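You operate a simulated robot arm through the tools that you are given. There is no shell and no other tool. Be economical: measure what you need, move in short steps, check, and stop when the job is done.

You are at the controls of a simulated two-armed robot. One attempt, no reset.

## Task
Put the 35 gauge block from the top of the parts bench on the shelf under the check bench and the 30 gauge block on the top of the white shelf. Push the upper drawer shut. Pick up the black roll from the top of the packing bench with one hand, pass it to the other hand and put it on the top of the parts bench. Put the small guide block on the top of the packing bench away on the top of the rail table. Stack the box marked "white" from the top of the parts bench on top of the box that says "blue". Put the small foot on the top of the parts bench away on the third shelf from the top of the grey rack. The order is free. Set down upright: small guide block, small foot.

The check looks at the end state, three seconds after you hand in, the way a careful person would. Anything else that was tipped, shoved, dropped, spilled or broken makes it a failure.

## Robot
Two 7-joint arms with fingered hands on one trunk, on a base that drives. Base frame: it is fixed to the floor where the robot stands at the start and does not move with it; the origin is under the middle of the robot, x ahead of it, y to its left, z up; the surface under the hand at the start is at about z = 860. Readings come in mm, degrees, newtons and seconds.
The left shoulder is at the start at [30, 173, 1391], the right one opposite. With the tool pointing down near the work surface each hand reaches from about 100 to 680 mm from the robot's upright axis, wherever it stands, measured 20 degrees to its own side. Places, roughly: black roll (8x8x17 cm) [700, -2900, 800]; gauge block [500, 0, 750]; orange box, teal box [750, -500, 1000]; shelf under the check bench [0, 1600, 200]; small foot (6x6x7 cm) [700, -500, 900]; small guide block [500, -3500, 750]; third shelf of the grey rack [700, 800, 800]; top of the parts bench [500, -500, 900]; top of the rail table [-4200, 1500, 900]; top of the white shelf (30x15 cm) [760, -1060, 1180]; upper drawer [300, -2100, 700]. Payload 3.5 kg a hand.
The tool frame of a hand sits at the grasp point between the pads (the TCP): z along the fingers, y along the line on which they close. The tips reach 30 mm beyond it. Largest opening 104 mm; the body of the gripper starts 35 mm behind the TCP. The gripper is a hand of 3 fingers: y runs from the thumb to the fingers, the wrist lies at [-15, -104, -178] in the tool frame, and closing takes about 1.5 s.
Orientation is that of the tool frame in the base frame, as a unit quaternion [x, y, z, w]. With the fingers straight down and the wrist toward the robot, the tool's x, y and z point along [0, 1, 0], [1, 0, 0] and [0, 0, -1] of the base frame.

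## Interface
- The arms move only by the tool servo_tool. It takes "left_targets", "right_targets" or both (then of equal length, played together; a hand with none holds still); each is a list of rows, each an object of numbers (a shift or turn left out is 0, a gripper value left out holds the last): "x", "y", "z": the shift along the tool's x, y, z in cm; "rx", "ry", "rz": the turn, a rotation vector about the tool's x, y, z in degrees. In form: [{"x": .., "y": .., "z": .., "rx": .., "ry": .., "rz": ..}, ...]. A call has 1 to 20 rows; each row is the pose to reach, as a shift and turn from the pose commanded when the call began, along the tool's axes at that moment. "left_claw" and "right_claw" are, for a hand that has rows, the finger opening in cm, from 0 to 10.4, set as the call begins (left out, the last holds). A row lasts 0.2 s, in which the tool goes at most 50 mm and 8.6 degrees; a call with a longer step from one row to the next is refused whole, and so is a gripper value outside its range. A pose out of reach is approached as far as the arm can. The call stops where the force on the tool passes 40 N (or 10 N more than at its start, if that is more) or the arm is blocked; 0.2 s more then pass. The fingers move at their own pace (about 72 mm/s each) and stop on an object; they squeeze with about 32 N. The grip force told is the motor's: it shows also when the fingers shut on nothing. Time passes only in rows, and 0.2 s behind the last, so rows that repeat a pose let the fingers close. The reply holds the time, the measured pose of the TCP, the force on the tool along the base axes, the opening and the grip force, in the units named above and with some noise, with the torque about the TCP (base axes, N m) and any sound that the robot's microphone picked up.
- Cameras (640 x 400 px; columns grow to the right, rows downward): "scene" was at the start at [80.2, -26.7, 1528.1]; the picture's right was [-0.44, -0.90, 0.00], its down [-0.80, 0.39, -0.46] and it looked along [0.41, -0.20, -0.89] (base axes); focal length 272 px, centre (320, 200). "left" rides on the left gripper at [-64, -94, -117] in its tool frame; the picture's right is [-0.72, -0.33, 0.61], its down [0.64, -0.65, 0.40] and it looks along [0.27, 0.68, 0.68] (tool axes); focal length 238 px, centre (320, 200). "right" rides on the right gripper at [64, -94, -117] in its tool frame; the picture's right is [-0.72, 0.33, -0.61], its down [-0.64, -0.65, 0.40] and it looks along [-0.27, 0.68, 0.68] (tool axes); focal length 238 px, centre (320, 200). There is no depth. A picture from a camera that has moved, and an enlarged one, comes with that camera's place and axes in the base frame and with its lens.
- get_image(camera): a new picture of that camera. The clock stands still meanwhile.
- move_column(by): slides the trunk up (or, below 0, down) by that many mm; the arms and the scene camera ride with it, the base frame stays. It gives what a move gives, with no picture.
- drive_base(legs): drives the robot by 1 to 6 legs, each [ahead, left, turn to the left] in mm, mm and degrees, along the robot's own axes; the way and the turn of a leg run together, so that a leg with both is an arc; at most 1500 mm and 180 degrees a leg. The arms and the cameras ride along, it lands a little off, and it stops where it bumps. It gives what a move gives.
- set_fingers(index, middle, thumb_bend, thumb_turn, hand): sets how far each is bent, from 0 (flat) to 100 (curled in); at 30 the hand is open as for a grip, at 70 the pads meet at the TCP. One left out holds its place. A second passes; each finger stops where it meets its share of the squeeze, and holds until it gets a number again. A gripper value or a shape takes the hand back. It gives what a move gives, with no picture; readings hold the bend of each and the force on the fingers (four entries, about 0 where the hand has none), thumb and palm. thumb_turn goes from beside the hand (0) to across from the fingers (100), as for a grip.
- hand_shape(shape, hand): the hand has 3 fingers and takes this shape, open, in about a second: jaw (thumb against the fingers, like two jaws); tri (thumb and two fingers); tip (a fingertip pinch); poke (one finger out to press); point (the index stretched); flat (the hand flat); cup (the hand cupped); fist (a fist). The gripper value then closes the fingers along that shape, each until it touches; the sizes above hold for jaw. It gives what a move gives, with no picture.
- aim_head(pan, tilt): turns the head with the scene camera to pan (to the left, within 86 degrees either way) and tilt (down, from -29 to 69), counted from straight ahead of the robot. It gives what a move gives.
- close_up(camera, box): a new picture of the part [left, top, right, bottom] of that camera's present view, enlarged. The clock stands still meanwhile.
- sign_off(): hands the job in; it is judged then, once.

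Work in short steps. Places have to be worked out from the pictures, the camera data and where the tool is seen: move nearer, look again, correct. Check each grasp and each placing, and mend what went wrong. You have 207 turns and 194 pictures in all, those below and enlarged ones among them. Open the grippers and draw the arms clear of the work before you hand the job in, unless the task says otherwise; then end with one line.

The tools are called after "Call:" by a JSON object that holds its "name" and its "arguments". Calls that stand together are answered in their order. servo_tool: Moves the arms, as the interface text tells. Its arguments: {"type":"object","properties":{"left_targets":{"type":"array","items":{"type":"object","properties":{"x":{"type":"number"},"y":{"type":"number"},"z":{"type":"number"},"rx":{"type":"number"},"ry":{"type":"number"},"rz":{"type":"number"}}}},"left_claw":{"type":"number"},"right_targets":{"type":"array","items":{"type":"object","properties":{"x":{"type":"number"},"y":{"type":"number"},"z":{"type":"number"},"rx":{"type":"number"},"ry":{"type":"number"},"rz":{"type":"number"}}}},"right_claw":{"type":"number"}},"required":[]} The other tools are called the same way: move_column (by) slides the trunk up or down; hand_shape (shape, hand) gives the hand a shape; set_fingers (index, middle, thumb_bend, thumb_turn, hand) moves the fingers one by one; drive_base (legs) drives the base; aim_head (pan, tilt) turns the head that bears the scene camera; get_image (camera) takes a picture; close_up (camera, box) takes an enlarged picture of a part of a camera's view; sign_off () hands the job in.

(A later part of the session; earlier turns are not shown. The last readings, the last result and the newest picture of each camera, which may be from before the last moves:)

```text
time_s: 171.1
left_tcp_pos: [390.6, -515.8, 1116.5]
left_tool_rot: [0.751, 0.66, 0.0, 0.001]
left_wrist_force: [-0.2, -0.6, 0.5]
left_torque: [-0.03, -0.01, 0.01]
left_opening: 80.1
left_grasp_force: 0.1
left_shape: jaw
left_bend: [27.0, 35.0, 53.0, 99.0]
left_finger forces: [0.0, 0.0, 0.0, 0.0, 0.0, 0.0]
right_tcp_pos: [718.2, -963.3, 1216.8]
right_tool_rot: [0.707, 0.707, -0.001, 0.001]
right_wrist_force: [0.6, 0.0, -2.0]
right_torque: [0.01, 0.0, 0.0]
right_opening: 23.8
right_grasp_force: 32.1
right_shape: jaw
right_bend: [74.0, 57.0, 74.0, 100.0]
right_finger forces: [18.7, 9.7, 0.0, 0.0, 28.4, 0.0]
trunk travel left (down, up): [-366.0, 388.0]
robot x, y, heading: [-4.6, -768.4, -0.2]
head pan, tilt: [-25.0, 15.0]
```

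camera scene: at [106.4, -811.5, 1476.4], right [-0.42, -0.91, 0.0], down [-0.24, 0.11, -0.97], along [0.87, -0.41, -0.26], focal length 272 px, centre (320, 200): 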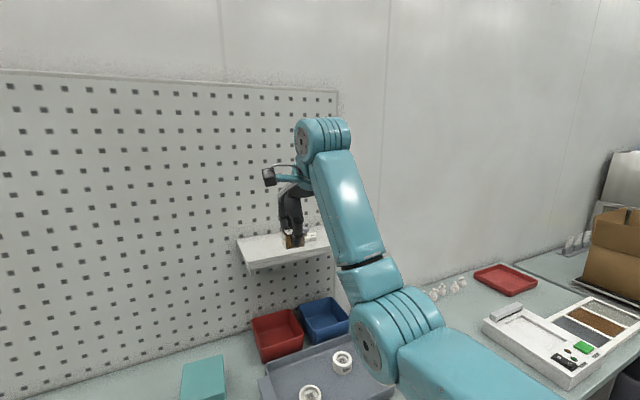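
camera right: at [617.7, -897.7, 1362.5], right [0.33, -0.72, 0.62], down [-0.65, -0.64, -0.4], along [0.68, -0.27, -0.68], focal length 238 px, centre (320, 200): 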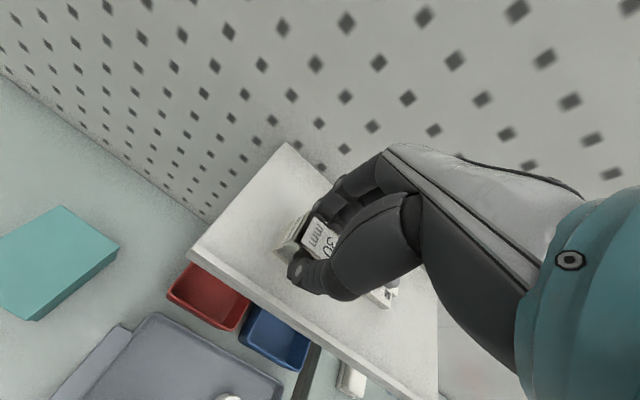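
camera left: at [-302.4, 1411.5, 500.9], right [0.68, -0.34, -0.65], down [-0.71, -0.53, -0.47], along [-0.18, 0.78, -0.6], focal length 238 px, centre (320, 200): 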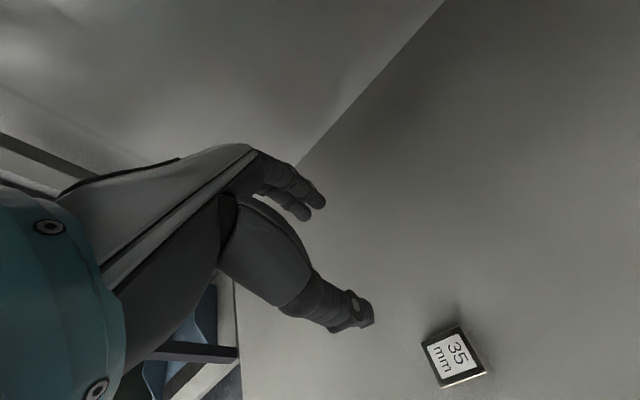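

Call:
{"name": "servo_tool", "arguments": {"right_targets": [{"z": 0.3}, {"z": 0.5}, {"z": 0.5}]}}

Call:
{"name": "close_up", "arguments": {"camera": "scene", "box": [210, 180, 370, 300]}}

```text
time_s: 171.9
left_tcp_pos: [390.9, -516.2, 1116.3]
left_tool_rot: [0.751, 0.66, 0.0, 0.001]
left_wrist_force: [0.6, 0.8, -0.4]
left_torque: [-0.04, -0.03, -0.02]
left_opening: 80.2
left_grasp_force: 0.1
left_shape: jaw
left_bend: [27.0, 35.0, 53.0, 99.0]
left_finger forces: [0.0, 0.0, 0.1, 0.0, 0.0, 0.0]
right_tcp_pos: [719.0, -962.6, 1211.5]
right_tool_rot: [0.707, 0.707, -0.001, 0.001]
right_wrist_force: [-0.6, -0.2, -2.3]
right_torque: [0.0, 0.0, 0.02]
right_opening: 23.9
right_grasp_force: 31.2
right_shape: jaw
right_bend: [74.0, 57.0, 74.0, 100.0]
right_finger forces: [18.6, 9.8, 0.0, 0.0, 28.4, 0.0]
trunk travel left (down, up): [-366.0, 388.0]
robot x, y, heading: [0.4, -770.4, 0.2]
head pan, tilt: [-25.0, 15.0]
```

```text
3.33 times, centred on (290, 240) of scene
camera zoom: at [131.7, -811.6, 1476.5], right [-0.42, -0.91, 0.0], down [-0.23, 0.11, -0.97], along [0.87, -0.41, -0.26], focal length 906 px, centre (420, 67)
```

zoom: 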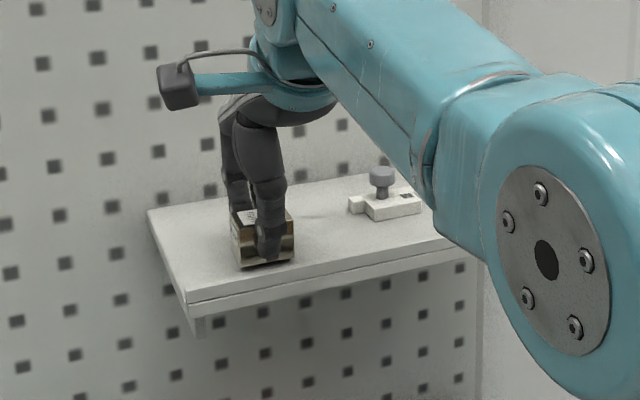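

Near touch. Continue 5 mm more until contact shows.

Call:
{"name": "servo_tool", "arguments": {"right_targets": [{"z": 0.2}, {"z": 0.4}, {"z": 0.4}]}}

```text
time_s: 172.7
left_tcp_pos: [390.3, -515.8, 1116.2]
left_tool_rot: [0.751, 0.66, -0.001, 0.001]
left_wrist_force: [0.9, -0.2, 0.4]
left_torque: [0.01, -0.04, 0.04]
left_opening: 80.2
left_grasp_force: 0.0
left_shape: jaw
left_bend: [27.0, 35.0, 53.0, 99.0]
left_finger forces: [0.0, 0.0, 0.0, 0.0, 0.0, 0.0]
right_tcp_pos: [720.3, -963.5, 1207.8]
right_tool_rot: [0.707, 0.707, -0.001, 0.002]
right_wrist_force: [-0.3, 0.3, -3.6]
right_torque: [0.02, 0.02, -0.02]
right_opening: 23.7
right_grasp_force: 31.9
right_shape: jaw
right_bend: [74.0, 57.0, 74.0, 100.0]
right_finger forces: [18.6, 9.8, 0.1, 0.1, 28.4, 0.1]
trunk travel left (down, up): [-366.0, 388.0]
robot x, y, heading: [-3.5, -772.0, 0.0]
head pan, tilt: [-25.0, 15.0]
```

Call:
{"name": "servo_tool", "arguments": {"right_targets": [{"z": 0.2}, {"z": 0.4}, {"z": 0.4}]}}

```text
time_s: 173.5
left_tcp_pos: [389.7, -516.8, 1117.1]
left_tool_rot: [0.752, 0.66, 0.0, 0.001]
left_wrist_force: [-0.7, 0.4, 0.3]
left_torque: [-0.01, 0.0, -0.02]
left_opening: 80.0
left_grasp_force: 0.1
left_shape: jaw
left_bend: [27.0, 35.0, 53.0, 99.0]
left_finger forces: [0.0, 0.0, 0.0, 0.0, 0.1, 0.0]
right_tcp_pos: [720.0, -963.4, 1206.5]
right_tool_rot: [0.707, 0.707, 0.001, 0.004]
right_wrist_force: [-0.8, -1.6, 11.8]
right_torque: [0.0, 0.0, 0.0]
right_opening: 24.5
right_grasp_force: 31.6
right_shape: jaw
right_bend: [74.0, 57.0, 74.0, 100.0]
right_finger forces: [20.0, 11.1, 0.1, 0.1, 31.2, 0.0]
right hand out of reach, approached as far as the arm can: row 2, 3
trunk travel left (down, up): [-366.0, 388.0]
robot x, y, heading: [-1.4, -770.3, 0.1]
head pan, tilt: [-25.0, 15.0]
```

Contact. Ease and open.

Call:
{"name": "servo_tool", "arguments": {"right_targets": [{"z": -0.25}, {"z": -0.25}]}}

Call:
{"name": "servo_tool", "arguments": {"right_targets": [{}, {}, {}, {}, {}, {}], "right_claw": 6}}

Call:
{"name": "servo_tool", "arguments": {"right_targets": [{"z": -1.5}, {"z": -3.5}, {"z": -3.5, "y": -3}, {"z": -4, "y": -7}, {"z": -4, "y": -11}, {"z": -4, "y": -14}, {"z": -4, "y": -14}]}}

Call:
{"name": "close_up", "arguments": {"camera": "scene", "box": [210, 180, 370, 300]}}

```text
time_s: 174.1
left_tcp_pos: [390.0, -515.1, 1116.5]
left_tool_rot: [0.751, 0.66, -0.001, 0.001]
left_wrist_force: [-0.1, 0.0, 0.3]
left_torque: [0.03, -0.04, -0.01]
left_opening: 79.8
left_grasp_force: 0.0
left_shape: jaw
left_bend: [27.0, 35.0, 53.0, 99.0]
left_finger forces: [0.0, 0.0, 0.0, 0.1, 0.1, 0.0]
right_tcp_pos: [719.1, -963.2, 1207.0]
right_tool_rot: [0.708, 0.706, 0.0, 0.003]
right_wrist_force: [0.0, -1.5, 7.8]
right_torque: [-0.03, -0.03, 0.01]
right_opening: 24.3
right_grasp_force: 32.0
right_shape: jaw
right_bend: [74.0, 57.0, 74.0, 100.0]
right_finger forces: [20.1, 11.1, 0.1, 0.0, 30.8, 0.0]
trunk travel left (down, up): [-366.0, 388.0]
robot x, y, heading: [-0.2, -776.4, -0.0]
head pan, tilt: [-25.0, 15.0]
```

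```text
time_s: 175.5
left_tcp_pos: [391.4, -516.5, 1115.7]
left_tool_rot: [0.751, 0.66, -0.001, 0.0]
left_wrist_force: [-0.2, 1.2, 0.4]
left_torque: [0.02, 0.04, 0.03]
left_opening: 80.1
left_grasp_force: 0.1
left_shape: jaw
left_bend: [27.0, 35.0, 53.0, 99.0]
left_finger forces: [0.0, 0.0, 0.1, 0.0, 0.0, 0.0]
right_tcp_pos: [723.0, -963.6, 1205.4]
right_tool_rot: [0.706, 0.708, 0.0, 0.002]
right_wrist_force: [5.1, 0.4, -2.4]
right_torque: [0.01, -0.17, -0.05]
right_opening: 54.5
right_grasp_force: 0.1
right_shape: jaw
right_bend: [74.0, 42.0, 71.0, 100.0]
right_finger forces: [0.0, 0.0, 0.1, 0.0, 4.8, 0.0]
trunk travel left (down, up): [-366.0, 388.0]
robot x, y, heading: [-1.7, -777.1, -0.1]
head pan, tilt: [-25.0, 15.0]
```

```text
time_s: 177.1
left_tcp_pos: [389.9, -516.3, 1116.0]
left_tool_rot: [0.751, 0.66, 0.0, 0.001]
left_wrist_force: [-0.6, 0.4, -0.4]
left_torque: [0.0, 0.01, 0.0]
left_opening: 80.0
left_grasp_force: 0.1
left_shape: jaw
left_bend: [27.0, 35.0, 53.0, 99.0]
left_finger forces: [0.0, 0.0, 0.0, 0.0, 0.1, 0.0]
right_tcp_pos: [699.2, -956.6, 1281.9]
right_tool_rot: [0.707, 0.707, -0.002, 0.002]
right_wrist_force: [-0.6, -1.1, -0.5]
right_torque: [-0.03, -0.03, 0.01]
right_opening: 59.6
right_grasp_force: 0.0
right_shape: jaw
right_bend: [74.0, 42.0, 66.0, 100.0]
right_finger forces: [0.1, 0.1, 0.0, 0.0, 0.1, 0.1]
right hand out of reach, approached as far as the arm can: row 2, 3, 4, 5, 6, 7
trunk travel left (down, up): [-366.0, 388.0]
robot x, y, heading: [-0.9, -777.9, -0.2]
head pan, tilt: [-25.0, 15.0]
```

```text
3.33 times, centred on (290, 240) of scene
camera zoom: at [131.6, -811.5, 1476.5], right [-0.42, -0.91, 0.0], down [-0.23, 0.11, -0.97], along [0.87, -0.41, -0.26], focal length 906 px, centre (420, 67)
```

zoom: 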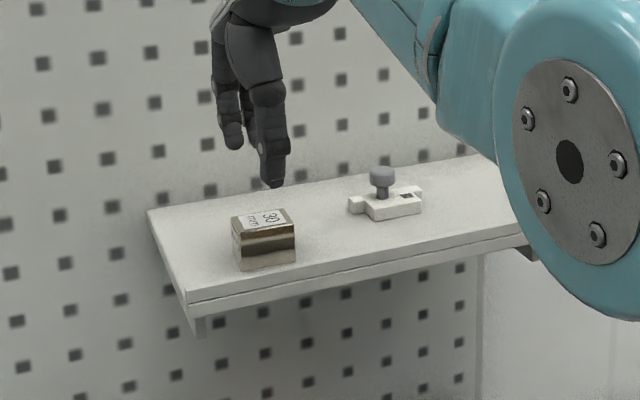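

The 30 block sits on the white shelf. The right arm went straight again, so back away 250 mm first, then re-flex it with a sideways sweep.

Call:
{"name": "drive_base", "arguments": {"legs": [[-250, 0, 0]]}}

Call:
{"name": "servo_tool", "arguments": {"right_targets": [{"x": 4.5}, {"x": 9}, {"x": 13}, {"x": 16}, {"x": 16}]}}

Call:
{"name": "aim_head", "arguments": {"pan": -20, "tilt": 40}}

Call:
{"name": "get_image", "arguments": {"camera": "scene"}}

```text
time_s: 178.9
left_tcp_pos: [129.1, -515.4, 1115.7]
left_tool_rot: [0.749, 0.662, 0.0, 0.0]
left_wrist_force: [-0.7, 0.5, -0.8]
left_torque: [-0.01, -0.01, -0.03]
left_opening: 80.1
left_grasp_force: 0.1
left_shape: jaw
left_bend: [27.0, 35.0, 53.0, 99.0]
left_finger forces: [0.0, 0.0, 0.0, 0.0, 0.1, 0.0]
right_tcp_pos: [441.2, -953.3, 1282.8]
right_tool_rot: [0.705, 0.709, -0.001, 0.003]
right_wrist_force: [-0.4, 0.3, 0.1]
right_torque: [0.01, 0.05, -0.01]
right_opening: 59.4
right_grasp_force: 0.0
right_shape: jaw
right_bend: [74.0, 42.0, 66.0, 100.0]
right_finger forces: [0.0, 0.0, 0.0, 0.0, 0.0, 0.0]
trunk travel left (down, up): [-366.0, 388.0]
robot x, y, heading: [-258.2, -774.9, 0.2]
head pan, tilt: [-25.0, 15.0]
```

```text
time_s: 180.1
left_tcp_pos: [130.4, -514.6, 1116.0]
left_tool_rot: [0.75, 0.662, -0.001, 0.001]
left_wrist_force: [-0.4, 0.0, 0.3]
left_torque: [0.0, 0.04, 0.01]
left_opening: 80.1
left_grasp_force: 0.0
left_shape: jaw
left_bend: [27.0, 35.0, 53.0, 99.0]
left_finger forces: [0.0, 0.2, 0.0, 0.0, 0.0, 0.0]
right_tcp_pos: [417.6, -814.3, 1269.9]
right_tool_rot: [0.705, 0.709, -0.001, 0.001]
right_wrist_force: [0.1, 0.7, -0.4]
right_torque: [-0.01, 0.0, -0.02]
right_opening: 59.5
right_grasp_force: 0.1
right_shape: jaw
right_bend: [74.0, 42.0, 66.0, 100.0]
right_finger forces: [0.0, 0.0, 0.1, 0.1, 0.0, 0.0]
right hand out of reach, approached as far as the arm can: row 2, 3, 4, 5
trunk travel left (down, up): [-366.0, 388.0]
robot x, y, heading: [-260.6, -772.5, -0.0]
head pan, tilt: [-25.0, 15.0]
```

```text
time_s: 181.0
left_tcp_pos: [130.5, -514.8, 1115.4]
left_tool_rot: [0.75, 0.662, -0.001, 0.001]
left_wrist_force: [-0.6, -0.2, 1.0]
left_torque: [0.0, 0.03, 0.01]
left_opening: 80.1
left_grasp_force: 0.1
left_shape: jaw
left_bend: [27.0, 35.0, 53.0, 99.0]
left_finger forces: [0.0, 0.1, 0.0, 0.0, 0.0, 0.0]
right_tcp_pos: [418.6, -812.9, 1271.0]
right_tool_rot: [0.705, 0.709, -0.001, 0.001]
right_wrist_force: [-0.3, -0.1, -0.6]
right_torque: [0.01, 0.0, 0.0]
right_opening: 59.9
right_grasp_force: 0.0
right_shape: jaw
right_bend: [74.0, 42.0, 66.0, 100.0]
right_finger forces: [0.0, 0.1, 0.0, 0.0, 0.1, 0.0]
trunk travel left (down, up): [-366.0, 388.0]
robot x, y, heading: [-259.5, -775.2, 0.1]
head pan, tilt: [-20.0, 40.0]
```

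```text
103 pictures are left
camera scene: at [-131.3, -800.8, 1437.0], right [-0.34, -0.94, 0.0], down [-0.6, 0.22, -0.77], along [0.72, -0.26, -0.64], focal length 272 px, centre (320, 200)
```

scene: 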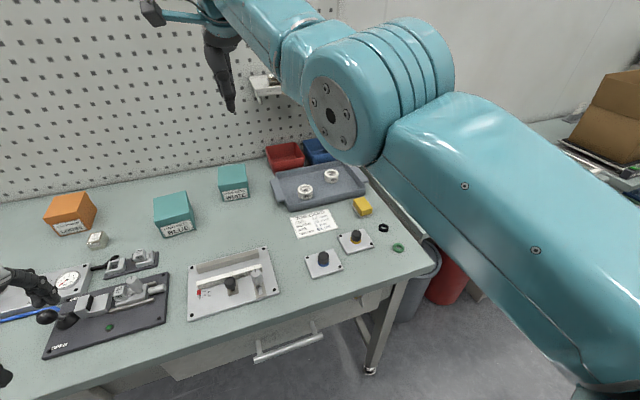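

Now sweep back out to the right while pulling back, as worked for the left arm.

Call:
{"name": "servo_tool", "arguments": {"right_targets": [{"x": -4, "y": -1}, {"x": -8, "y": -2.5}, {"x": -12, "y": -4.5}, {"x": -16, "y": -6.5}, {"x": -20, "y": -8.5}, {"x": -22, "y": -12, "z": 1}, {"x": -22, "y": -15, "z": 3}, {"x": -22, "y": -18, "z": 5}, {"x": -22, "y": -18, "z": 5}]}}

```text
time_s: 183.0
left_tcp_pos: [132.0, -514.2, 1116.2]
left_tool_rot: [0.749, 0.662, -0.001, 0.0]
left_wrist_force: [0.2, 0.0, 0.1]
left_torque: [-0.02, 0.0, 0.0]
left_opening: 80.0
left_grasp_force: 0.0
left_shape: jaw
left_bend: [27.0, 35.0, 53.0, 99.0]
left_finger forces: [0.1, 0.0, 0.0, 0.0, 0.0, 0.0]
right_tcp_pos: [240.8, -1034.8, 1222.8]
right_tool_rot: [0.705, 0.709, -0.001, 0.002]
right_wrist_force: [-0.2, -0.6, -0.8]
right_torque: [0.0, 0.03, 0.0]
right_opening: 59.8
right_grasp_force: 0.0
right_shape: jaw
right_bend: [74.0, 41.0, 66.0, 100.0]
right_finger forces: [0.0, 0.1, 0.1, 0.0, 0.0, 0.0]
trunk travel left (down, up): [-366.0, 388.0]
robot x, y, heading: [-262.4, -770.5, 0.2]
head pan, tilt: [-20.0, 40.0]
```

Recovered. Now the boxes: zoom on BLUE and WHITE to measure them.

Call:
{"name": "close_up", "arguments": {"camera": "scene", "box": [130, 145, 290, 255]}}

```text
3.64 times, centred on (210, 200) of scene
camera zoom: at [-130.8, -800.5, 1436.9], right [-0.34, -0.94, 0.0], down [-0.61, 0.22, -0.77], along [0.72, -0.26, -0.64], focal length 989 px, centre (720, 200)
```

zoom: 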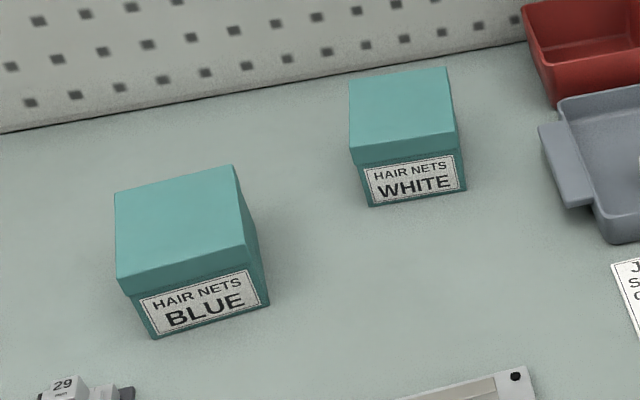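

Both boxes measure about 90 mm wide (y) and ~115 deep, so I must close across y. The left hand with its wrist to the left reaches best; turn it 88° about its axis in free space first.

Call:
{"name": "servo_tool", "arguments": {"left_targets": [{"rz": 8.5}, {"rz": 17}, {"rz": 25.5}, {"rz": 34}, {"rz": 42.5}, {"rz": 51}, {"rz": 59.5}, {"rz": 68}, {"rz": 76.5}, {"rz": 85}, {"rz": 88}, {"rz": 88}], "left_claw": 10.4}}

Call:
{"name": "aim_head", "arguments": {"pan": 0, "tilt": 50}}

Call:
{"name": "get_image", "arguments": {"camera": "scene"}}

```text
time_s: 185.6
left_tcp_pos: [130.8, -514.9, 1116.4]
left_tool_rot: [0.999, -0.044, 0.0, 0.001]
left_wrist_force: [0.0, 0.8, 0.6]
left_torque: [-0.03, 0.01, -0.03]
left_opening: 103.5
left_grasp_force: 0.1
left_shape: jaw
left_bend: [30.0, 30.0, 30.0, 98.0]
left_finger forces: [0.0, 0.0, 0.0, 0.0, 0.0, 0.2]
right_tcp_pos: [241.1, -1034.2, 1223.9]
right_tool_rot: [0.705, 0.709, -0.001, 0.002]
right_wrist_force: [-0.2, 0.0, 0.0]
right_torque: [0.02, 0.0, 0.02]
right_opening: 59.6
right_grasp_force: 0.2
right_shape: jaw
right_bend: [74.0, 41.0, 66.0, 100.0]
right_finger forces: [0.0, 0.0, 0.1, 0.0, 0.0, 0.1]
trunk travel left (down, up): [-366.0, 388.0]
robot x, y, heading: [-263.0, -770.3, 0.2]
head pan, tilt: [-20.0, 40.0]
```

```text
time_s: 186.5
left_tcp_pos: [130.6, -515.1, 1116.4]
left_tool_rot: [0.999, -0.044, 0.0, 0.001]
left_wrist_force: [0.0, -0.8, -0.9]
left_torque: [0.01, -0.01, -0.02]
left_opening: 103.5
left_grasp_force: 0.0
left_shape: jaw
left_bend: [30.0, 30.0, 30.0, 98.0]
left_finger forces: [0.0, 0.0, 0.0, 0.0, 0.1, 0.1]
right_tcp_pos: [240.8, -1034.9, 1224.0]
right_tool_rot: [0.705, 0.709, -0.001, 0.002]
right_wrist_force: [0.1, -0.1, -0.6]
right_torque: [0.02, 0.01, 0.01]
right_opening: 59.6
right_grasp_force: 0.1
right_shape: jaw
right_bend: [74.0, 41.0, 66.0, 100.0]
right_finger forces: [0.0, 0.1, 0.0, 0.1, 0.0, 0.0]
trunk travel left (down, up): [-366.0, 388.0]
robot x, y, heading: [-258.2, -771.4, 0.6]
head pan, tilt: [0.0, 50.0]
```

```text
101 pictures are left
camera scene: at [-134.3, -771.8, 1422.8], right [0.0, -1.0, 0.0], down [-0.77, 0.0, -0.64], along [0.64, 0.0, -0.77], focal length 272 px, centre (320, 200)
```

scene: 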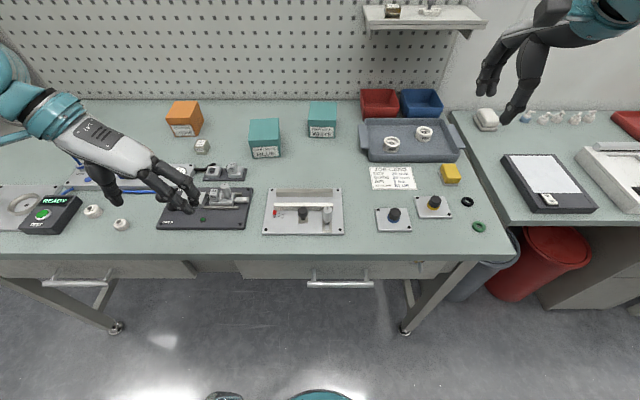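

Orientation is right. Drive to face the WHITE box and view it closely with both cameras.

Call:
{"name": "drive_base", "arguments": {"legs": [[0, -80, -0.6], [253, 0, 0]]}}

Call:
{"name": "get_image", "arguments": {"camera": "left"}}

Call:
{"name": "close_up", "arguments": {"camera": "scene", "box": [120, 30, 360, 190]}}

```text
time_s: 189.0
left_tcp_pos: [387.1, -607.8, 1115.0]
left_tool_rot: [0.998, -0.055, -0.001, 0.0]
left_wrist_force: [0.6, 0.0, 0.2]
left_torque: [0.0, -0.01, 0.0]
left_opening: 103.6
left_grasp_force: 0.2
left_shape: jaw
left_bend: [30.0, 30.0, 30.0, 98.0]
left_finger forces: [0.0, 0.0, 0.0, 0.0, 0.0, 0.0]
right_tcp_pos: [486.3, -1131.1, 1223.9]
right_tool_rot: [0.713, 0.701, -0.001, 0.0]
right_wrist_force: [0.6, 0.0, 0.0]
right_torque: [0.0, -0.02, 0.0]
right_opening: 59.6
right_grasp_force: 0.1
right_shape: jaw
right_bend: [74.0, 41.0, 66.0, 100.0]
right_finger forces: [0.0, 0.1, 0.0, 0.0, 0.0, 0.0]
trunk travel left (down, up): [-366.0, 388.0]
robot x, y, heading: [-6.6, -860.2, -1.1]
head pan, tilt: [0.0, 50.0]
```

```text
100 pictures are left
camera left: at [335.8, -507.0, 1232.7], right [-0.68, 0.4, -0.61], down [0.71, 0.58, -0.41], along [0.19, -0.71, -0.68], focal length 238 px, centre (320, 200)
```

left: 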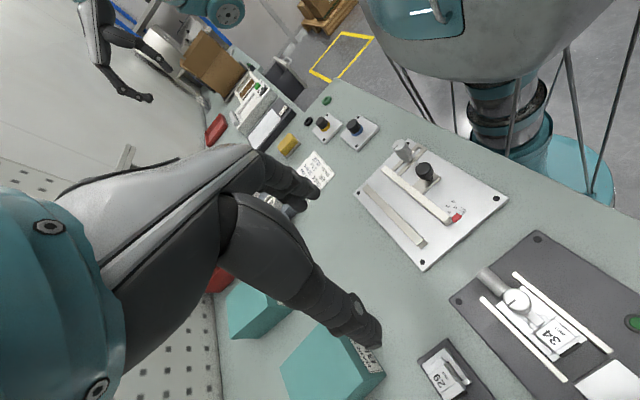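

```text
2.50 times, centred on (240, 110) of scene
camera zoom: at [118.2, -859.9, 1422.7], right [-0.02, -1.0, 0.0], down [-0.77, 0.01, -0.64], along [0.64, -0.01, -0.77], focal length 680 px, centre (520, 425)
```

zoom: 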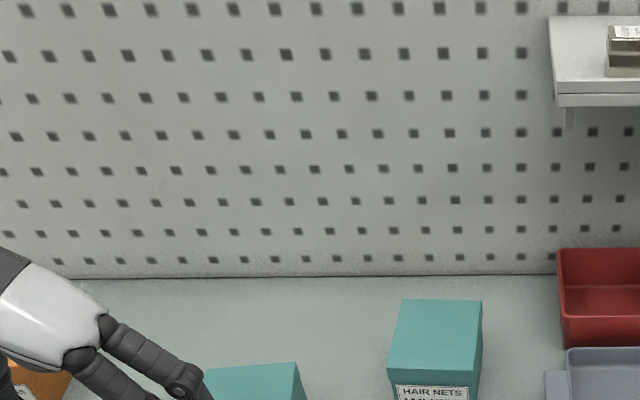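

WHITE's centre ≈[665,−779], top ≈918. Bring the left hand forward toward it (still high), then lower the trunk.

Call:
{"name": "servo_tool", "arguments": {"left_targets": [{"x": 3.9, "y": 2.4}, {"x": 7.8, "y": 4.8}, {"x": 11.7, "y": 7.2}, {"x": 15.6, "y": 9.6}, {"x": 19.5, "y": 12}, {"x": 23, "y": 14.6}, {"x": 23, "y": 14.6, "z": -2}, {"x": 23, "y": 14.6, "z": -2}]}}

Call:
{"name": "move_column", "arguments": {"by": -130}}

Call:
{"name": "get_image", "arguments": {"camera": "left"}}

Call:
{"name": "get_image", "arguments": {"camera": "scene"}}

```text
time_s: 190.8
left_tcp_pos: [596.7, -779.3, 1141.6]
left_tool_rot: [0.998, -0.055, 0.0, 0.0]
left_wrist_force: [-0.1, -0.4, 0.4]
left_torque: [0.01, 0.03, 0.0]
left_opening: 103.7
left_grasp_force: 0.0
left_shape: jaw
left_bend: [30.0, 30.0, 30.0, 98.0]
left_finger forces: [0.0, 0.0, 0.0, 0.1, 0.0, 0.0]
left hand out of reach, approached as far as the arm can: row 7, 8
right_tcp_pos: [486.4, -1131.4, 1222.9]
right_tool_rot: [0.713, 0.701, -0.001, 0.0]
right_wrist_force: [0.3, -0.5, -0.5]
right_torque: [0.05, 0.0, -0.01]
right_opening: 59.9
right_grasp_force: 0.1
right_shape: jaw
right_bend: [74.0, 41.0, 66.0, 100.0]
right_finger forces: [0.1, 0.0, 0.1, 0.0, 0.0, 0.0]
trunk travel left (down, up): [-366.0, 388.0]
robot x, y, heading: [-9.5, -860.3, -1.0]
head pan, tilt: [0.0, 50.0]
```

```text
time_s: 192.3
left_tcp_pos: [597.8, -776.4, 1008.4]
left_tool_rot: [0.999, -0.054, 0.0, 0.001]
left_wrist_force: [-0.1, -0.2, 0.4]
left_torque: [0.0, -0.02, -0.02]
left_opening: 103.7
left_grasp_force: 0.1
left_shape: jaw
left_bend: [30.0, 30.0, 30.0, 98.0]
left_finger forces: [0.0, 0.1, 0.0, 0.0, 0.0, 0.0]
right_tcp_pos: [486.5, -1130.7, 1092.6]
right_tool_rot: [0.713, 0.701, -0.001, 0.002]
right_wrist_force: [-0.6, 0.4, -0.3]
right_torque: [-0.01, -0.01, -0.03]
right_opening: 59.6
right_grasp_force: 0.0
right_shape: jaw
right_bend: [74.0, 41.0, 66.0, 100.0]
right_finger forces: [0.0, 0.0, 0.1, 0.0, 0.0, 0.0]
trunk travel left (down, up): [-236.0, 518.0]
robot x, y, heading: [-6.1, -859.9, -1.0]
head pan, tilt: [0.0, 50.0]
```

```text
98 pictures are left
camera left: at [543.9, -676.2, 1124.8], right [-0.68, 0.4, -0.61], down [0.71, 0.58, -0.4], along [0.19, -0.71, -0.68], focal length 238 px, centre (320, 200)
```

left: 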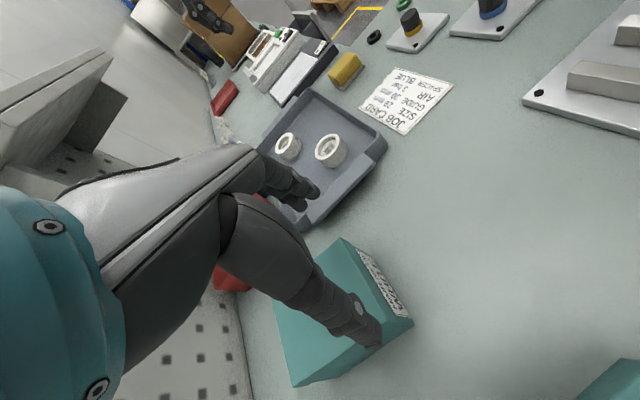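

```text
97 pictures are left
camera scene: at [164.8, -860.6, 1290.7], right [-0.02, -1.0, 0.0], down [-0.77, 0.01, -0.64], along [0.64, -0.01, -0.77], focal length 272 px, centre (320, 200)
```

scene: 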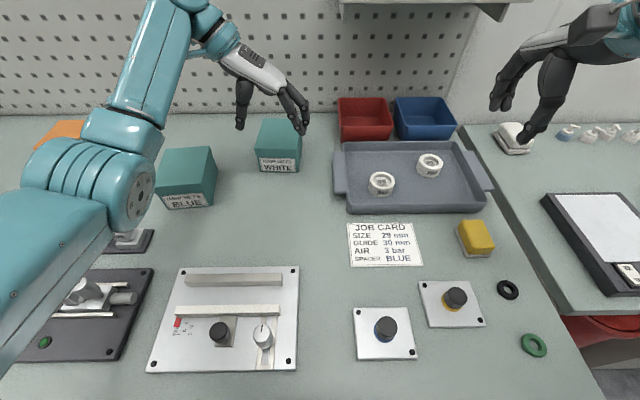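

Box centre stays ≈[665,−779], yaw near 0. Move over it, correct the yaw by 5°, and hover at z≈965.

Call:
{"name": "servo_tool", "arguments": {"left_targets": [{"x": 3.5, "y": -0.2, "rz": -5}, {"x": 6.7, "y": -0.4, "rz": -5}, {"x": 6.7, "y": -0.4, "z": 2, "rz": -5}, {"x": 6.7, "y": -0.4, "z": 4, "rz": -5}, {"x": 6.7, "y": -0.4, "z": 4, "rz": -5}]}}

Call:
{"name": "get_image", "arguments": {"camera": "left"}}

Call:
{"name": "close_up", "arguments": {"camera": "scene", "box": [200, 60, 360, 180]}}

```text
time_s: 193.5
left_tcp_pos: [643.4, -779.2, 965.1]
left_tool_rot: [1.0, -0.011, 0.0, 0.001]
left_wrist_force: [0.4, 0.2, 0.1]
left_torque: [0.03, 0.0, -0.02]
left_opening: 104.2
left_grasp_force: 0.1
left_shape: jaw
left_bend: [30.0, 30.0, 30.0, 98.0]
left_finger forces: [0.0, 0.0, 0.0, 0.0, 0.0, 0.0]
left hand out of reach, approached as far as the arm can: row 2, 3, 4, 5
right_tcp_pos: [485.8, -1131.5, 1093.7]
right_tool_rot: [0.713, 0.701, -0.001, 0.001]
right_wrist_force: [-0.9, -0.3, -0.1]
right_torque: [0.01, 0.02, -0.03]
right_opening: 59.8
right_grasp_force: 0.0
right_shape: jaw
right_bend: [74.0, 41.0, 66.0, 100.0]
right_finger forces: [0.0, 0.0, 0.0, 0.0, 0.0, 0.1]
trunk travel left (down, up): [-236.0, 518.0]
robot x, y, heading: [-5.4, -862.0, -1.0]
head pan, tilt: [0.0, 50.0]
```

```text
96 pictures are left
camera left: at [583.7, -682.8, 1082.1], right [-0.71, 0.34, -0.61], down [0.66, 0.64, -0.4], along [0.25, -0.69, -0.68], focal length 238 px, centre (320, 200)
```

left: 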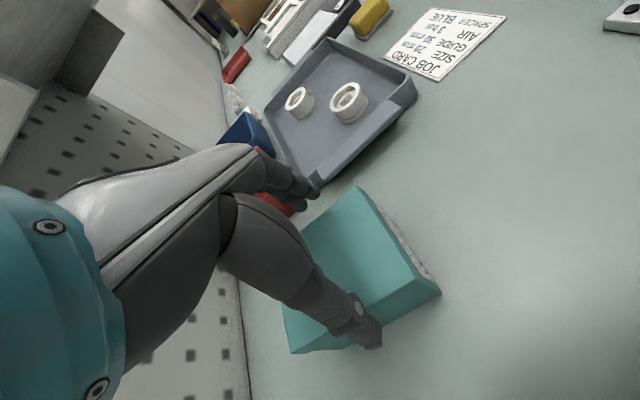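

```text
3.33 times, centred on (280, 120) of scene
camera zoom: at [165.0, -860.9, 1290.5], right [-0.02, -1.0, 0.0], down [-0.77, 0.01, -0.64], along [0.64, -0.01, -0.77], focal length 906 px, centre (453, 467)
```

zoom: 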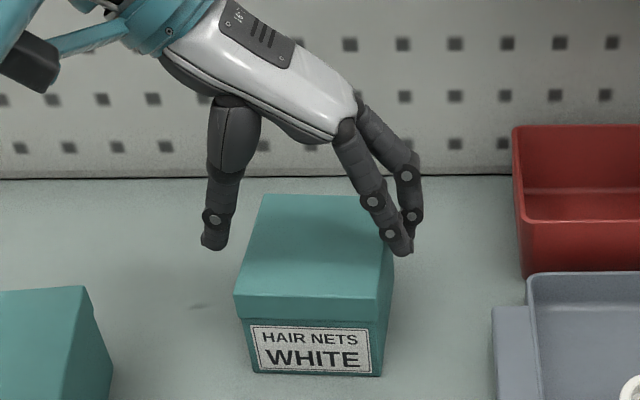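

Reach ends at x=643. Edge the base 25 mm ahead (it has room), which carries the hand along.

Call:
{"name": "drive_base", "arguments": {"legs": [[25, 0, 0]]}}

Call:
{"name": "get_image", "arguments": {"camera": "left"}}

Call:
{"name": "close_up", "arguments": {"camera": "scene", "box": [200, 60, 360, 180]}}

```text
time_s: 194.3
left_tcp_pos: [671.2, -779.2, 963.0]
left_tool_rot: [1.0, -0.011, -0.001, 0.001]
left_wrist_force: [-1.0, 0.8, 0.5]
left_torque: [-0.02, 0.02, 0.02]
left_opening: 104.0
left_grasp_force: 0.0
left_shape: jaw
left_bend: [30.0, 30.0, 30.0, 98.0]
left_finger forces: [0.0, 0.1, 0.0, 0.1, 0.0, 0.0]
right_tcp_pos: [513.1, -1130.8, 1092.7]
right_tool_rot: [0.712, 0.702, -0.001, 0.001]
right_wrist_force: [-0.2, 0.0, -0.8]
right_torque: [0.0, 0.02, -0.01]
right_opening: 59.9
right_grasp_force: 0.1
right_shape: jaw
right_bend: [74.0, 41.0, 66.0, 100.0]
right_finger forces: [0.1, 0.1, 0.1, 0.0, 0.1, 0.1]
trunk travel left (down, up): [-236.0, 518.0]
robot x, y, heading: [18.8, -864.2, -1.1]
head pan, tilt: [0.0, 50.0]
```

```text
94 pictures are left
camera left: at [609.9, -682.6, 1081.3], right [-0.71, 0.34, -0.61], down [0.65, 0.64, -0.41], along [0.25, -0.69, -0.68], focal length 238 px, centre (320, 200)
```

left: 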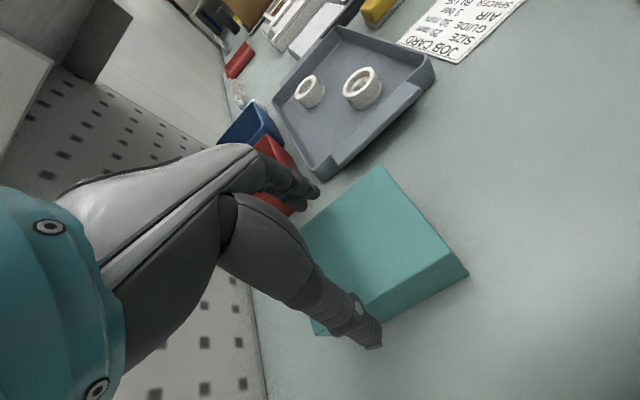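

```text
3.33 times, centred on (280, 120) of scene
camera zoom: at [191.7, -861.0, 1290.2], right [-0.02, -1.0, 0.0], down [-0.77, 0.01, -0.64], along [0.64, -0.01, -0.77], focal length 906 px, centre (453, 467)
```

zoom: 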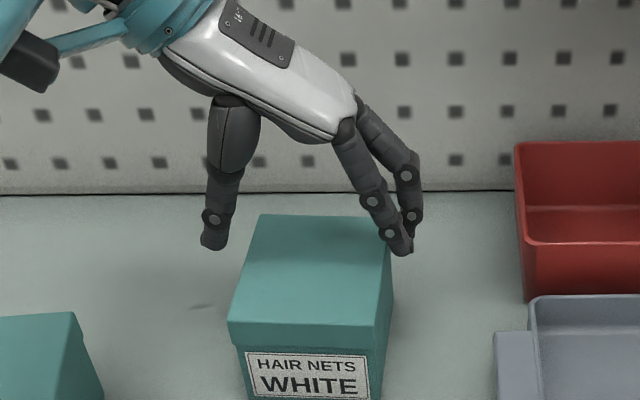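

The hand straddles the box with about 6–12 mm on each side. Shift slightly right, turn 2°, and lower with a small pull-back.

Call:
{"name": "servo_tool", "arguments": {"left_targets": [{"x": -0.5, "y": 0.3, "rz": 2}, {"x": -1, "y": 0.3, "z": 1.5, "rz": 2}, {"x": -1, "y": 0.3, "z": 3, "rz": 2}, {"x": -1, "y": 0.3, "z": 3, "rz": 2}]}}

Call:
{"name": "close_up", "arguments": {"camera": "scene", "box": [200, 60, 360, 180]}}

```text
time_s: 195.3
left_tcp_pos: [663.9, -782.8, 934.2]
left_tool_rot: [1.0, -0.029, 0.0, 0.001]
left_wrist_force: [-0.2, 1.1, 1.4]
left_torque: [0.11, 0.01, 0.01]
left_opening: 104.1
left_grasp_force: 0.0
left_shape: jaw
left_bend: [30.0, 30.0, 29.0, 98.0]
left_finger forces: [0.0, 0.0, 0.1, 0.1, 1.7, 0.0]
left hand out of reach, approached as far as the arm can: row 2, 3
right_tcp_pos: [512.5, -1131.7, 1093.4]
right_tool_rot: [0.712, 0.702, -0.001, 0.001]
right_wrist_force: [0.1, 0.7, 0.1]
right_torque: [0.01, -0.01, 0.02]
right_opening: 59.8
right_grasp_force: 0.0
right_shape: jaw
right_bend: [74.0, 41.0, 66.0, 100.0]
right_finger forces: [0.0, 0.0, 0.1, 0.0, 0.0, 0.0]
trunk travel left (down, up): [-236.0, 518.0]
robot x, y, heading: [15.7, -863.0, -0.8]
head pan, tilt: [0.0, 50.0]
```

```text
3.33 times, centred on (280, 120) of scene
camera zoom: at [190.1, -860.9, 1290.5], right [-0.02, -1.0, 0.0], down [-0.77, 0.01, -0.64], along [0.64, -0.01, -0.77], focal length 906 px, centre (453, 467)
```

zoom: 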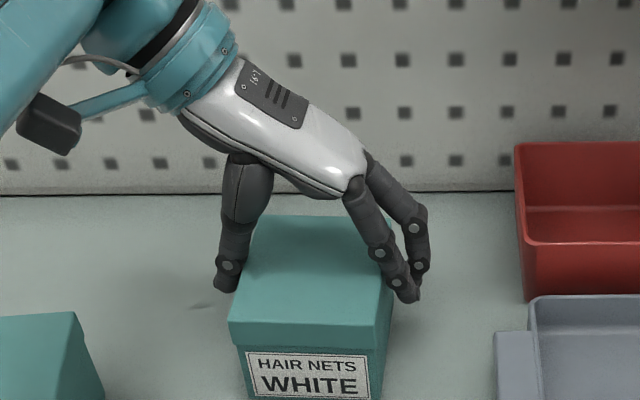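

The thumb lightly touches the left side; shift 4 mm to the left, then continue down.

Call:
{"name": "servo_tool", "arguments": {"left_targets": [{"y": -0.4}, {"y": -0.4}]}}

Call:
{"name": "servo_tool", "arguments": {"left_targets": [{"z": 1.2}, {"z": 2.4}, {"z": 3.6}, {"z": 3.6}]}}

Call:
{"name": "close_up", "arguments": {"camera": "scene", "box": [200, 60, 360, 180]}}

```text
time_s: 195.9
left_tcp_pos: [663.6, -778.8, 932.3]
left_tool_rot: [1.0, -0.029, -0.001, 0.001]
left_wrist_force: [0.4, 0.6, 1.0]
left_torque: [-0.01, -0.01, 0.0]
left_opening: 103.9
left_grasp_force: 0.1
left_shape: jaw
left_bend: [30.0, 30.0, 29.0, 98.0]
left_finger forces: [0.7, 0.0, 0.1, 0.0, 0.6, 0.1]
left hand out of reach, approached as far as the arm can: row 1
right_tcp_pos: [511.5, -1130.4, 1093.8]
right_tool_rot: [0.712, 0.702, -0.001, 0.001]
right_wrist_force: [-0.2, -0.1, -0.6]
right_torque: [0.01, -0.02, 0.02]
right_opening: 59.7
right_grasp_force: 0.0
right_shape: jaw
right_bend: [74.0, 41.0, 66.0, 100.0]
right_finger forces: [0.1, 0.1, 0.0, 0.0, 0.0, 0.1]
trunk travel left (down, up): [-236.0, 518.0]
robot x, y, heading: [16.0, -860.0, -0.7]
head pan, tilt: [0.0, 50.0]
```

```text
time_s: 196.7
left_tcp_pos: [665.1, -779.3, 914.9]
left_tool_rot: [1.0, -0.028, 0.008, 0.007]
left_wrist_force: [-4.9, 1.8, 20.4]
left_torque: [-0.17, 0.03, -0.06]
left_opening: 104.0
left_grasp_force: 0.0
left_shape: jaw
left_bend: [26.0, 30.0, 26.0, 96.0]
left_finger forces: [15.2, 0.1, 0.1, 0.1, 13.1, 0.0]
left hand out of reach, approached as far as the arm can: row 1
right_tcp_pos: [511.6, -1130.4, 1094.2]
right_tool_rot: [0.712, 0.702, 0.0, 0.002]
right_wrist_force: [0.1, 1.0, 0.0]
right_torque: [0.01, 0.0, 0.01]
right_opening: 59.6
right_grasp_force: 0.0
right_shape: jaw
right_bend: [74.0, 41.0, 66.0, 100.0]
right_finger forces: [0.1, 0.0, 0.1, 0.0, 0.1, 0.0]
trunk travel left (down, up): [-236.0, 518.0]
robot x, y, heading: [14.3, -864.1, -0.8]
head pan, tilt: [0.0, 50.0]
stopped in row 3 (left hand): the force on the tool passed its limit at 45 N (the readings are from after the stop); the commanded pose is now the measured one
```

```text
3.33 times, centred on (280, 120) of scene
camera zoom: at [188.8, -860.9, 1290.7], right [-0.02, -1.0, 0.0], down [-0.77, 0.01, -0.64], along [0.64, -0.01, -0.77], focal length 906 px, centre (453, 467)
```

zoom: 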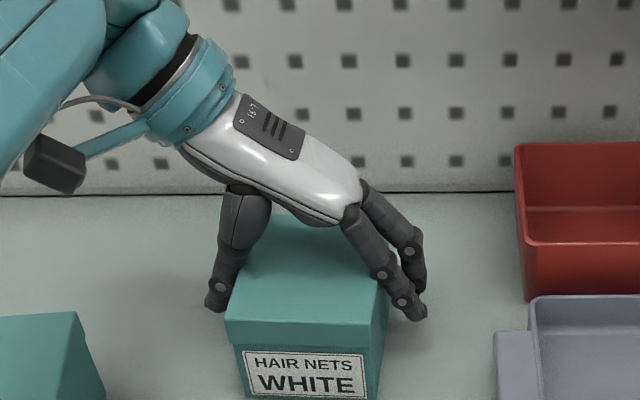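

The fingers narrow toward the palm, so the box only fits near the tips. Rise ~10 mm to relieve and close on the upper part there.

Call:
{"name": "servo_tool", "arguments": {"left_targets": [{"z": -0.6}, {"z": -1.0}, {"z": -1.0}]}}

Call:
{"name": "servo_tool", "arguments": {"left_targets": [{}, {}, {}, {}, {}, {}], "left_claw": 6}}

Call:
{"name": "close_up", "arguments": {"camera": "scene", "box": [200, 60, 360, 180]}}

```text
time_s: 197.5
left_tcp_pos: [664.8, -777.1, 921.1]
left_tool_rot: [1.0, -0.028, 0.004, 0.005]
left_wrist_force: [0.5, 1.3, -0.7]
left_torque: [-0.02, 0.02, 0.03]
left_opening: 103.7
left_grasp_force: 0.1
left_shape: jaw
left_bend: [26.0, 30.0, 26.0, 97.0]
left_finger forces: [8.9, 0.0, 0.0, 0.0, 9.3, 0.0]
right_tcp_pos: [512.3, -1131.0, 1093.3]
right_tool_rot: [0.712, 0.702, -0.002, 0.001]
right_wrist_force: [0.5, 1.0, -0.5]
right_torque: [-0.01, 0.0, -0.01]
right_opening: 60.1
right_grasp_force: 0.1
right_shape: jaw
right_bend: [74.0, 41.0, 66.0, 100.0]
right_finger forces: [0.0, 0.1, 0.1, 0.0, 0.1, 0.1]
trunk travel left (down, up): [-236.0, 518.0]
robot x, y, heading: [19.5, -859.5, -0.9]
head pan, tilt: [0.0, 50.0]
```

```text
time_s: 198.9
left_tcp_pos: [664.9, -777.6, 920.8]
left_tool_rot: [1.0, -0.027, 0.005, 0.006]
left_wrist_force: [0.1, -0.8, 0.2]
left_torque: [0.03, 0.01, -0.01]
left_opening: 78.6
left_grasp_force: 32.5
left_shape: jaw
left_bend: [25.0, 34.0, 50.0, 98.0]
left_finger forces: [42.6, 17.3, 0.0, 0.0, 61.1, 0.0]
right_tcp_pos: [511.6, -1130.3, 1093.8]
right_tool_rot: [0.712, 0.703, -0.001, 0.001]
right_wrist_force: [-0.5, -0.2, 0.0]
right_torque: [-0.01, 0.02, 0.0]
right_opening: 59.7
right_grasp_force: 0.1
right_shape: jaw
right_bend: [74.0, 41.0, 66.0, 100.0]
right_finger forces: [0.1, 0.0, 0.0, 0.0, 0.0, 0.0]
trunk travel left (down, up): [-236.0, 518.0]
robot x, y, heading: [20.1, -858.7, -1.1]
head pan, tilt: [0.0, 50.0]
```

```text
3.33 times, centred on (280, 120) of scene
camera zoom: at [190.4, -860.9, 1290.4], right [-0.02, -1.0, 0.0], down [-0.77, 0.01, -0.64], along [0.64, -0.01, -0.77], focal length 906 px, centre (453, 467)
```

zoom: 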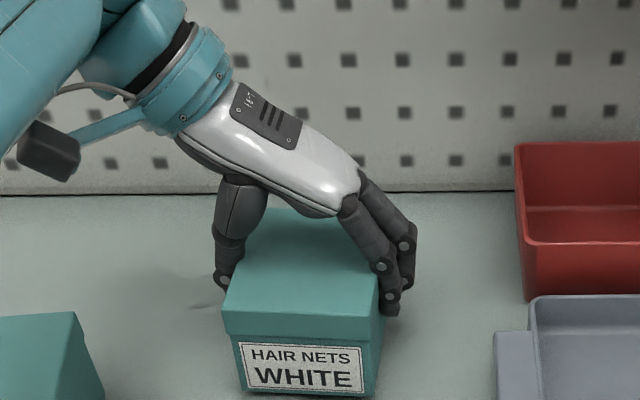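

Firm grip on WHITE. Lift a little with a slight pull back and check that the box comes along level.

Call:
{"name": "servo_tool", "arguments": {"left_targets": [{"z": -1.5}, {"x": -1, "z": -4}, {"x": -3, "z": -7}, {"x": -6, "z": -10}, {"x": -8, "z": -12}, {"x": -8, "z": -12}]}}

Call:
{"name": "get_image", "arguments": {"camera": "scene"}}

Call:
{"name": "get_image", "arguments": {"camera": "left"}}

```text
time_s: 200.3
left_tcp_pos: [660.4, -779.7, 1046.1]
left_tool_rot: [1.0, -0.028, 0.005, 0.005]
left_wrist_force: [-0.4, -0.4, -0.6]
left_torque: [-0.01, 0.0, 0.0]
left_opening: 78.5
left_grasp_force: 32.1
left_shape: jaw
left_bend: [25.0, 34.0, 50.0, 98.0]
left_finger forces: [42.5, 17.3, 0.1, 0.0, 61.1, 0.0]
left hand out of reach, approached as far as the arm can: row 2, 3, 4, 5, 6
right_tcp_pos: [512.0, -1130.3, 1093.7]
right_tool_rot: [0.712, 0.702, -0.001, 0.001]
right_wrist_force: [0.7, 0.5, 0.2]
right_torque: [-0.01, -0.01, -0.02]
right_opening: 59.7
right_grasp_force: 0.1
right_shape: jaw
right_bend: [74.0, 41.0, 66.0, 100.0]
right_finger forces: [0.0, 0.1, 0.0, 0.0, 0.0, 0.1]
trunk travel left (down, up): [-236.0, 518.0]
robot x, y, heading: [14.7, -859.0, -0.9]
head pan, tilt: [0.0, 50.0]
```

```text
89 pictures are left
camera scene: at [190.5, -860.9, 1290.4], right [-0.02, -1.0, 0.0], down [-0.77, 0.01, -0.64], along [0.64, -0.01, -0.77], focal length 272 px, centre (320, 200)
```

scene: 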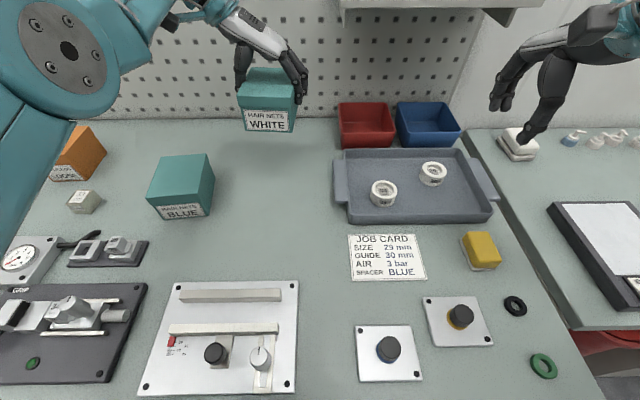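

```text
88 pictures are left
camera left: at [601.4, -681.0, 1160.8], right [-0.69, 0.36, -0.62], down [0.68, 0.61, -0.4], along [0.24, -0.71, -0.67], focal length 238 px, centre (320, 200)
```

left: 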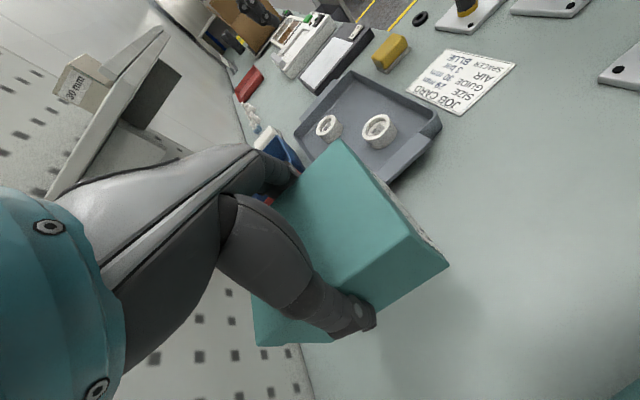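

The WHITE box hangs level. I'll let the base carry it: measure BLUE precisely.

Call:
{"name": "close_up", "arguments": {"camera": "scene", "box": [120, 130, 280, 240]}}

```text
3.64 times, centred on (200, 185) of scene
camera zoom: at [190.5, -860.9, 1290.4], right [-0.02, -1.0, 0.0], down [-0.77, 0.01, -0.64], along [0.64, -0.01, -0.77], focal length 989 px, centre (756, 254)
```

zoom: 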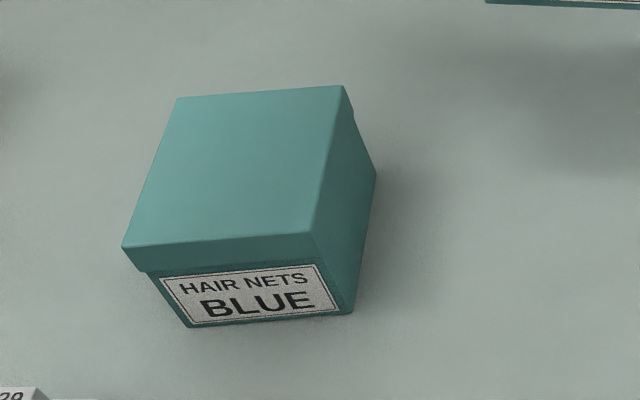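

BLUE: centre ≈[560,−600], top ≈928, turned +5°. Carry WHITE over it by driving back 82, left 85 and turning 8.5°.

Call:
{"name": "drive_base", "arguments": {"legs": [[-82, 0, 0], [0, 85, 0], [0, 0, 8.5]]}}

Call:
{"name": "get_image", "arguments": {"camera": "scene"}}

Call:
{"name": "get_image", "arguments": {"camera": "left"}}

```text
time_s: 202.7
left_tcp_pos: [561.6, -597.0, 1045.4]
left_tool_rot: [0.999, 0.048, 0.005, 0.004]
left_wrist_force: [0.5, 0.0, -0.6]
left_torque: [-0.01, 0.03, 0.0]
left_opening: 78.7
left_grasp_force: 32.0
left_shape: jaw
left_bend: [25.0, 34.0, 50.0, 98.0]
left_finger forces: [42.6, 17.3, 0.0, 0.1, 61.2, 0.0]
right_tcp_pos: [468.0, -965.4, 1093.0]
right_tool_rot: [0.657, 0.754, -0.001, 0.001]
right_wrist_force: [-0.3, -0.4, 0.3]
right_torque: [0.03, 0.0, 0.02]
right_opening: 59.7
right_grasp_force: 0.1
right_shape: jaw
right_bend: [74.0, 41.0, 66.0, 100.0]
right_finger forces: [0.1, 0.2, 0.0, 0.0, 0.0, 0.0]
trunk travel left (down, up): [-236.0, 518.0]
robot x, y, heading: [-65.1, -772.9, 7.7]
head pan, tilt: [0.0, 50.0]
```

```text
86 pictures are left
camera scene: at [109.4, -747.3, 1290.4], right [0.14, -0.99, 0.0], down [-0.76, -0.1, -0.64], along [0.64, 0.09, -0.77], focal length 272 px, centre (320, 200)
```

scene: 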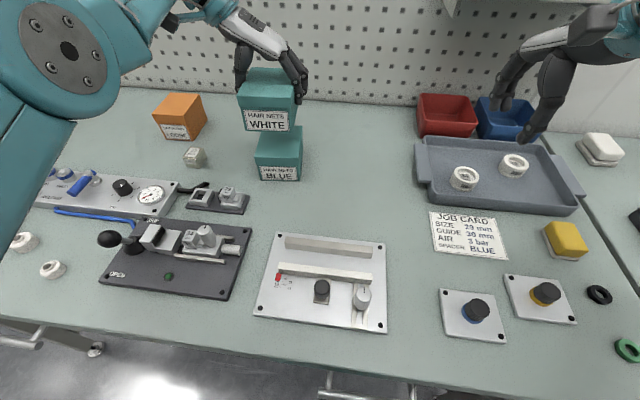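

```text
85 pictures are left
camera left: at [488.2, -507.5, 1160.5], right [-0.74, 0.25, -0.62], down [0.58, 0.71, -0.4], along [0.34, -0.66, -0.67], focal length 238 px, centre (320, 200)
```

left: 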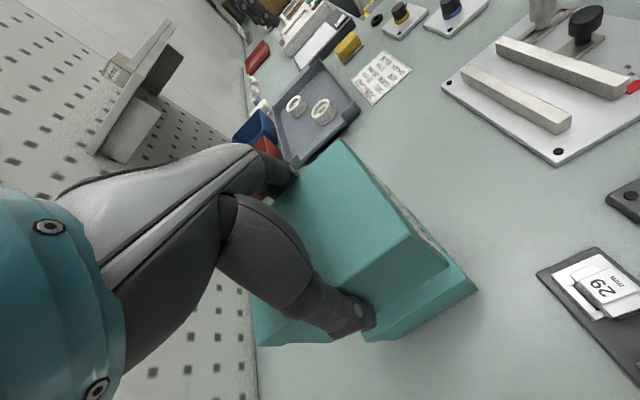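

Compare the two boxes' alignment closely.

Call:
{"name": "close_up", "arguments": {"camera": "scene", "box": [200, 50, 360, 200]}}

```text
2.67 times, centred on (280, 125) of scene
camera zoom: at [109.4, -747.3, 1290.4], right [0.14, -0.99, 0.0], down [-0.76, -0.1, -0.64], along [0.64, 0.09, -0.77], focal length 725 px, centre (427, 400)
```

zoom: 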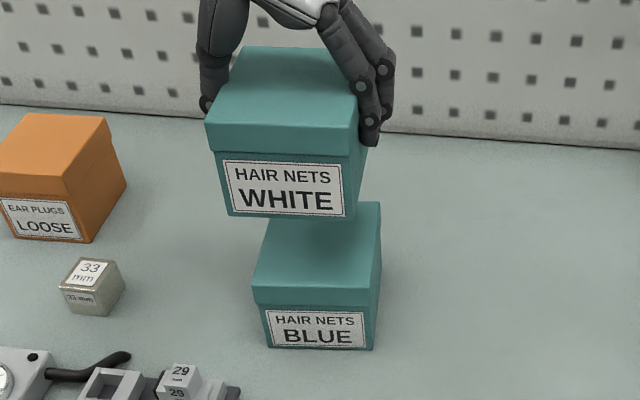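

WHITE sits about 13 mm too far left and 6 mm ahead relative to BLUE; correct with a small drive.

Call:
{"name": "drive_base", "arguments": {"legs": [[-8, -12, 1]]}}

Call:
{"name": "close_up", "arguments": {"camera": "scene", "box": [200, 50, 360, 200]}}

```text
time_s: 203.5
left_tcp_pos: [551.7, -598.4, 1045.8]
left_tool_rot: [0.998, 0.057, 0.006, 0.005]
left_wrist_force: [0.6, -0.2, 0.2]
left_torque: [0.05, 0.01, -0.01]
left_opening: 78.5
left_grasp_force: 32.3
left_shape: jaw
left_bend: [25.0, 34.0, 50.0, 98.0]
left_finger forces: [42.5, 17.3, 0.0, 0.1, 61.1, 0.0]
right_tcp_pos: [464.1, -970.0, 1093.0]
right_tool_rot: [0.651, 0.759, -0.001, 0.0]
right_wrist_force: [-0.5, -0.9, 1.3]
right_torque: [0.03, 0.01, -0.02]
right_opening: 59.7
right_grasp_force: 0.1
right_shape: jaw
right_bend: [74.0, 41.0, 66.0, 100.0]
right_finger forces: [0.1, 0.0, 0.0, 0.0, 0.0, 0.1]
trunk travel left (down, up): [-236.0, 518.0]
robot x, y, heading: [-67.3, -786.3, 8.9]
head pan, tilt: [0.0, 50.0]
```

```text
2.67 times, centred on (280, 125) of scene
camera zoom: at [102.4, -758.1, 1290.5], right [0.15, -0.99, 0.0], down [-0.76, -0.12, -0.64], along [0.64, 0.1, -0.77], focal length 725 px, centre (427, 400)
```

zoom: 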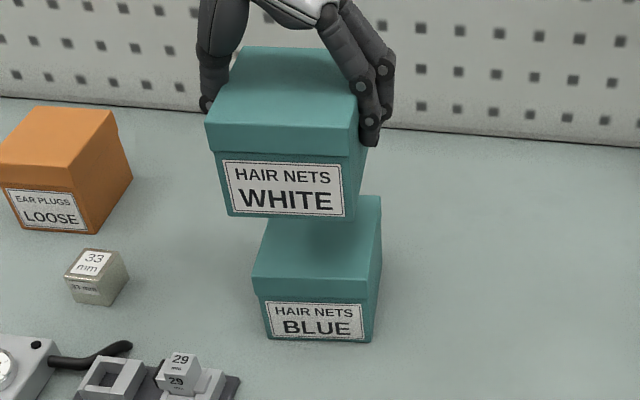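

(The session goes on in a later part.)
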